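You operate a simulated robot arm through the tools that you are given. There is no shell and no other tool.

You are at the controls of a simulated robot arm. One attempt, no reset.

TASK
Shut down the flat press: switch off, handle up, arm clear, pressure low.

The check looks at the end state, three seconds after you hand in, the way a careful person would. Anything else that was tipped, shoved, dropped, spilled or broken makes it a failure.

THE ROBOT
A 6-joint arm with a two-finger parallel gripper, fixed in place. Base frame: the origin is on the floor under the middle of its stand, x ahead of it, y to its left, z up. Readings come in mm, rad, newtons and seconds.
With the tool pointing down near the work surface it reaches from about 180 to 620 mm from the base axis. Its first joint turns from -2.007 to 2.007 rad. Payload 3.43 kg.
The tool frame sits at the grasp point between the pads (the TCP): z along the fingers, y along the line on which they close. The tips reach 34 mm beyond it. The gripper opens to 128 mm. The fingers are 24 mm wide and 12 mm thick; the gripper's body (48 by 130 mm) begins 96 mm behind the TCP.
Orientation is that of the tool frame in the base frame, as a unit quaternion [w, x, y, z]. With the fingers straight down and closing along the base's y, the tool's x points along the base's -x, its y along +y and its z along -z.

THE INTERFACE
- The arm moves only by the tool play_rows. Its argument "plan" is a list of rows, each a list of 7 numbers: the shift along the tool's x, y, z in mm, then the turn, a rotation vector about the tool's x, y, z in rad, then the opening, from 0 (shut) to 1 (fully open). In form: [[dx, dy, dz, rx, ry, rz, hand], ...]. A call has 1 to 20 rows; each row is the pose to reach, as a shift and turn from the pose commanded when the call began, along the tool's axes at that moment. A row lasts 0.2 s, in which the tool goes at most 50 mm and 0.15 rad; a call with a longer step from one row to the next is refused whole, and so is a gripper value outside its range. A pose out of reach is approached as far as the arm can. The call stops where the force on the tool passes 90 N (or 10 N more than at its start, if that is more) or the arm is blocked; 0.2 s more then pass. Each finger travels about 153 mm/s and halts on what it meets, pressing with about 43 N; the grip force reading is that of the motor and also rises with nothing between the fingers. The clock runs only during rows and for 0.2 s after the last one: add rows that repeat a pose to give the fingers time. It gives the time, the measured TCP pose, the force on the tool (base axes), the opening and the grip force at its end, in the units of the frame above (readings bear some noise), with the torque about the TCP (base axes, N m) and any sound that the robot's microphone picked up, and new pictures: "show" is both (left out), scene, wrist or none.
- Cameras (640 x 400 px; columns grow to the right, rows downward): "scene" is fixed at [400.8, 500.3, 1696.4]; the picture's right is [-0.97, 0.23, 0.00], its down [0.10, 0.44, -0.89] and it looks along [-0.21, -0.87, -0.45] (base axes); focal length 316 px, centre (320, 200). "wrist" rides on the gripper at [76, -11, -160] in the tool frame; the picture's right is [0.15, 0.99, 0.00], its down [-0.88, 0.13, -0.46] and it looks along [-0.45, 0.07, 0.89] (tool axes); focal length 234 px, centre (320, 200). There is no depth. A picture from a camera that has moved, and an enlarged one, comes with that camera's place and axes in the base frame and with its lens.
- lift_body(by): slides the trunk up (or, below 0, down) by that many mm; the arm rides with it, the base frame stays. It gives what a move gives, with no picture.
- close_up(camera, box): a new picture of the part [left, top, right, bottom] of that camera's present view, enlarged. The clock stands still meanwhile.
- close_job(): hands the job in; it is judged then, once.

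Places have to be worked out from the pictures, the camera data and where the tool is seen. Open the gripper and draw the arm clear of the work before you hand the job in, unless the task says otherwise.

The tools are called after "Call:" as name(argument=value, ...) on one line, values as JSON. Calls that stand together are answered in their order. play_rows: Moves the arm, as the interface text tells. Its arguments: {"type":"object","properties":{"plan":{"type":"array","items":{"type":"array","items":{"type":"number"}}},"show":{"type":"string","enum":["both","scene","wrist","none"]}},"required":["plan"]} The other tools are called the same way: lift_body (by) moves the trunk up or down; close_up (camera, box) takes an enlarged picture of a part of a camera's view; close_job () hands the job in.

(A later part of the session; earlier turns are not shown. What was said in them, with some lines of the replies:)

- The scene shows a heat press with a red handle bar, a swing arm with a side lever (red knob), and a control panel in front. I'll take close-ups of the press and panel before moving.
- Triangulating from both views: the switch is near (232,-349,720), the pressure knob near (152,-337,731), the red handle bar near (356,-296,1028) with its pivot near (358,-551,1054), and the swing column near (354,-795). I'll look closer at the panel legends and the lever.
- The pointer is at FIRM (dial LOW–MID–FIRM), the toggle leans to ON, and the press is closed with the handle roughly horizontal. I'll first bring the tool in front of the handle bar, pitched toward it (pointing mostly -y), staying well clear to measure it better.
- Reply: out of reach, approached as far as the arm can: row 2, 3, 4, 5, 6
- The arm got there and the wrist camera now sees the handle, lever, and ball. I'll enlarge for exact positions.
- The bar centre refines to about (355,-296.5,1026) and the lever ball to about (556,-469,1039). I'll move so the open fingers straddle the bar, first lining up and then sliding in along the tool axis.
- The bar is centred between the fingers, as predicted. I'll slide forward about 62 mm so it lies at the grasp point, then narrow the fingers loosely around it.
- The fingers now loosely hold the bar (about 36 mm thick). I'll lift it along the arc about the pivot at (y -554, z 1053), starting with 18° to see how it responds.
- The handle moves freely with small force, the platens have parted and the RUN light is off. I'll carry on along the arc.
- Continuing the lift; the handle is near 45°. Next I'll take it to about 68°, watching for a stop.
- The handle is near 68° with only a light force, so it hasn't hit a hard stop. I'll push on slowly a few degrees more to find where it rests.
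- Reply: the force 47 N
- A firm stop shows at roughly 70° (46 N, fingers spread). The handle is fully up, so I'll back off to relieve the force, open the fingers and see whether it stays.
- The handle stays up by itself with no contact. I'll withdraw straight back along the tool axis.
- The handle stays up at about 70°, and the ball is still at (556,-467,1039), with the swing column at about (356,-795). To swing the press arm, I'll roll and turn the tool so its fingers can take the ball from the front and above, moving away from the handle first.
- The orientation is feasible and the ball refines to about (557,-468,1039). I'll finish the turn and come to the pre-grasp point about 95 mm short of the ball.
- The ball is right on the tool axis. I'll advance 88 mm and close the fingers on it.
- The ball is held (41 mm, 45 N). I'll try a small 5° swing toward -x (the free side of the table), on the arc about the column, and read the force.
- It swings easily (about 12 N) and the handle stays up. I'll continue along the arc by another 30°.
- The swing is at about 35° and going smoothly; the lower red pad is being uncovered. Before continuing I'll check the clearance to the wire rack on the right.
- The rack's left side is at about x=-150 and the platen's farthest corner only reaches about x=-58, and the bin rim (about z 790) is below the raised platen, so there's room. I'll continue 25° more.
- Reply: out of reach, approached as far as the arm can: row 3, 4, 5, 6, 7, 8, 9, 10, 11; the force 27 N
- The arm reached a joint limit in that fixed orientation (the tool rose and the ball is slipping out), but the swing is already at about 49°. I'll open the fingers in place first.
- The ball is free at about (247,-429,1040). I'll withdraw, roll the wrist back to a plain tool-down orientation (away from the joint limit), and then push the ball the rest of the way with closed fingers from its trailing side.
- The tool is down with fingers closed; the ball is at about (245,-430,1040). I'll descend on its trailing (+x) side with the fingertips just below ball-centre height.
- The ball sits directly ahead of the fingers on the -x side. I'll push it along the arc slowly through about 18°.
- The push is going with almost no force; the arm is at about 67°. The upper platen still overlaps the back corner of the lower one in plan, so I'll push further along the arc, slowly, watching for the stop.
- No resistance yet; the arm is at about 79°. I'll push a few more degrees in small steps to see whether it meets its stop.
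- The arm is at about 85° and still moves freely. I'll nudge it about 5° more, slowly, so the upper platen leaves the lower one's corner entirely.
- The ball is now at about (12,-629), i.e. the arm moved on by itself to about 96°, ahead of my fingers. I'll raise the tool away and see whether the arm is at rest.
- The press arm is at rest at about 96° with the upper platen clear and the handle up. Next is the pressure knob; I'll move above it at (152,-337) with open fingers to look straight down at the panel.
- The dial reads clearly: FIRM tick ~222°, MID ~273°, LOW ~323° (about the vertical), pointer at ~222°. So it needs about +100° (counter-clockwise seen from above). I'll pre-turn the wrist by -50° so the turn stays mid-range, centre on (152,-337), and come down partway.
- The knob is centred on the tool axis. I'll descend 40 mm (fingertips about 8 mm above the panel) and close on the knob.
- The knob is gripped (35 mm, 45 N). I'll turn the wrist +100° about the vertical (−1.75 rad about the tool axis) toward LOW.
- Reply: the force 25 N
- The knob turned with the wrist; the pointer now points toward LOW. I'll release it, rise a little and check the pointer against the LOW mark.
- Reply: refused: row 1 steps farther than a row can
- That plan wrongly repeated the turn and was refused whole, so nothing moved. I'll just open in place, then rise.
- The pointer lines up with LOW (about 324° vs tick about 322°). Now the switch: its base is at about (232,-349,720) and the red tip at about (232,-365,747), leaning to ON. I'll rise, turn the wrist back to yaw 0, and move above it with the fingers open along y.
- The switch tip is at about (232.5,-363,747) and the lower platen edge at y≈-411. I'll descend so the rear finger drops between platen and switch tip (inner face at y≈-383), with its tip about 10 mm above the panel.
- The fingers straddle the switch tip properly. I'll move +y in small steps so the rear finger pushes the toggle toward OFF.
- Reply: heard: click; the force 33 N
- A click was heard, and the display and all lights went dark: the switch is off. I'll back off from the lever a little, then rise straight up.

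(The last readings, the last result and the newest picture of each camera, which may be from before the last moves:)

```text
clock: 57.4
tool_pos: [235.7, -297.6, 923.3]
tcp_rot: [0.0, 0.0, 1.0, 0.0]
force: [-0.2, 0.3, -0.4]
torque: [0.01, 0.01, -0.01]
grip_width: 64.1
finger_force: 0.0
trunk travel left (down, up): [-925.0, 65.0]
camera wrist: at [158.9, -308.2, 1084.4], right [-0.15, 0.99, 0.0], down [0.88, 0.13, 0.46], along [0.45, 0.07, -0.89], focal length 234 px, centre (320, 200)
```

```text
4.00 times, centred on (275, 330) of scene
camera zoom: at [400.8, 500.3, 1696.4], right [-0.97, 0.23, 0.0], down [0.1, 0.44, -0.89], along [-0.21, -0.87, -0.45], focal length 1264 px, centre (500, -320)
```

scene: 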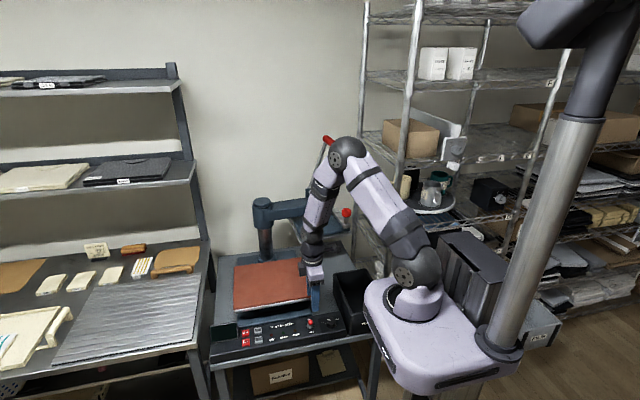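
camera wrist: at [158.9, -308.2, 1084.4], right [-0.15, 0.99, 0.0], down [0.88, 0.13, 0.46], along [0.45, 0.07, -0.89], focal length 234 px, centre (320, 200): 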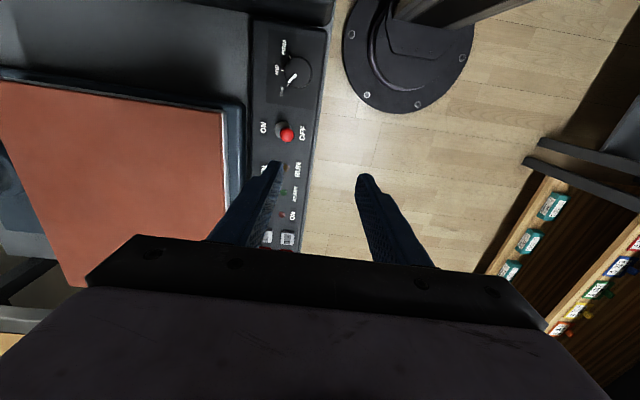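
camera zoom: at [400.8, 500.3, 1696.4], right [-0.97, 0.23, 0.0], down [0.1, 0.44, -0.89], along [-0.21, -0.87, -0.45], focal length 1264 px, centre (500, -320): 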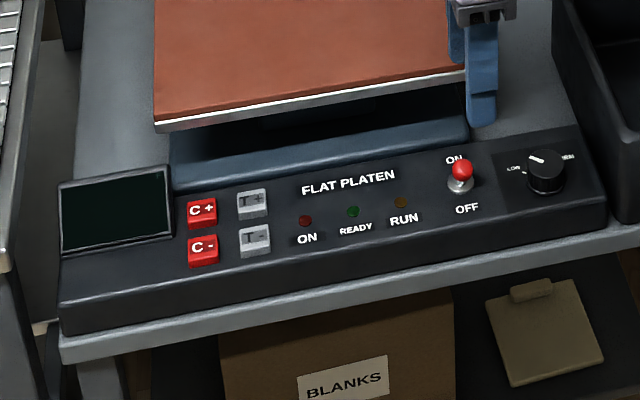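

Switch is at OFF and the knob at LOW, everything else undisturbed. I'll raise the robot arm well clear of the press, back near its starting pose.

Call:
play_rows(plan=[[0, 5, -35, 0, 0, 0, 0.5], [0, 10, -75, 0, 0, 0, 0.5], [5, 15, -115, 0, 0, 0, 0.5], [15, 20, -155, 0, 0, 0, 0.5], [25, 25, -195, 0, 0, 0, 0.6], [35, 28, -235, 0, 0, 0, 0.7], [45, 30, -275, 0, 0, 0, 0.8], [55, 32, -315, 0, 0, 0, 0.9], [65, 34, -355, 0, 0, 0, 1], [75, 36, -395, 0, 0, 0, 1], [80, 36, -430, 0, 0, 0, 1], [80, 36, -430, 0, 0, 0, 1]])

Call:
close_up(camera="scene", box=[200, 120, 420, 260])

Call:
close_up(camera="scene", box=[200, 240, 380, 360])

```text
clock: 60.0
tool_pos: [153.7, -263.8, 1354.4]
tcp_rot: [0.0, 0.001, 1.0, 0.0]
force: [0.3, -0.8, 0.4]
torque: [-0.02, -0.02, 0.01]
grip_width: 128.0
finger_force: 0.1
trunk travel left (down, up): [-925.0, 65.0]
camera wrist: at [76.6, -273.6, 1515.7], right [-0.15, 0.99, 0.0], down [0.88, 0.13, 0.46], along [0.45, 0.07, -0.89], focal length 234 px, centre (320, 200)
```

scene: 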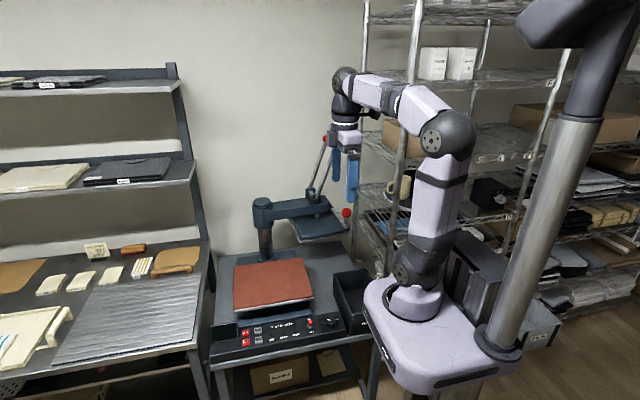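
wrist: 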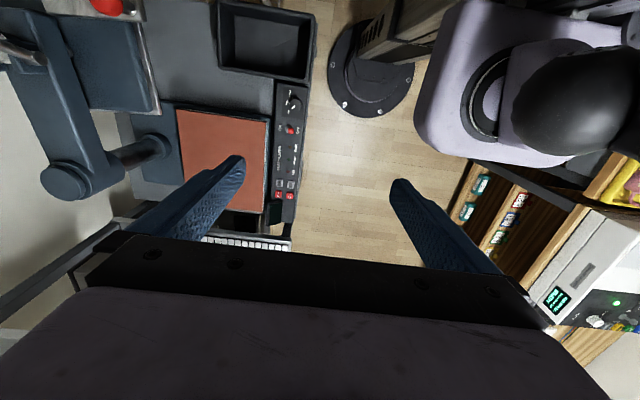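

```text
2.86 times, centred on (310, 190) of scene
camera zoom: at [400.8, 500.3, 1696.4], right [-0.97, 0.23, 0.0], down [0.1, 0.44, -0.89], along [-0.21, -0.87, -0.45], focal length 903 px, centre (349, 229)
```

zoom: 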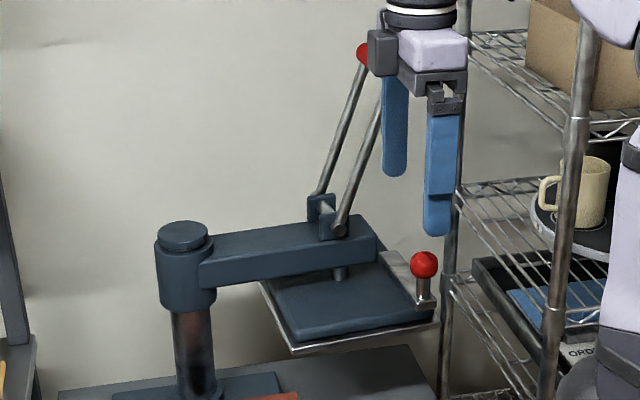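

```text
3.33 times, centred on (290, 300) of scene
camera zoom: at [400.8, 500.3, 1696.4], right [-0.97, 0.23, 0.0], down [0.1, 0.44, -0.89], along [-0.21, -0.87, -0.45], focal length 1054 px, centre (420, -133)
```

zoom: 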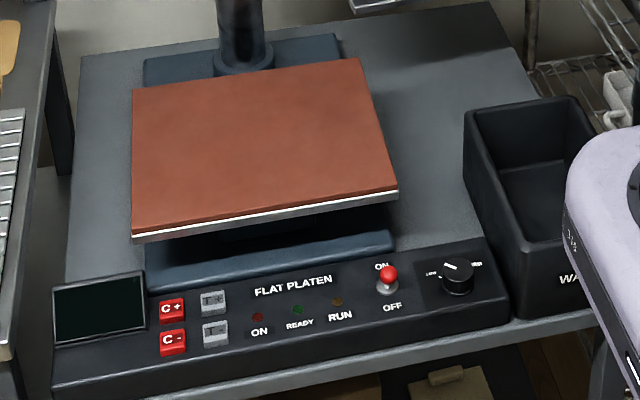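

End state checked: the switch is off with the display and lights dark, the knob is at LOW, and the handle is standing up. The press arm is swung aside off the lower platen, nothing else was disturbed, and the robot arm is clear with its gripper open. I'm handing the job in.

Call:
close_job()

```text
The job is handed in.
```

The flat press is shut down and the job is handed in; I haven't seen the result of the check. The last pictures before hand-in showed:

- **Switch:** the toggle is at OFF. It clicked over, and the display and all the panel lights went dark.
- **Handle:** it is up against its stop, at about 70°, and stays there on its own.
- **Arm:** I read "arm clear" as the press's swing arm. It is about 96° round toward the wire rack, with the upper platen off the lower one, and it is at rest.
- **Pressure:** the knob is at LOW, turned about 100° from FIRM; the pointer is within about 2° of the LOW mark.

While swinging the press arm, the robot reached a joint limit and started to lose its grip on the red ball. I let go and pushed the arm the rest of the way with closed fingers. It moved the last few degrees by itself before coming to rest.

I saw nothing else moved or disturbed. The robot arm is back near its starting pose, with the gripper open.
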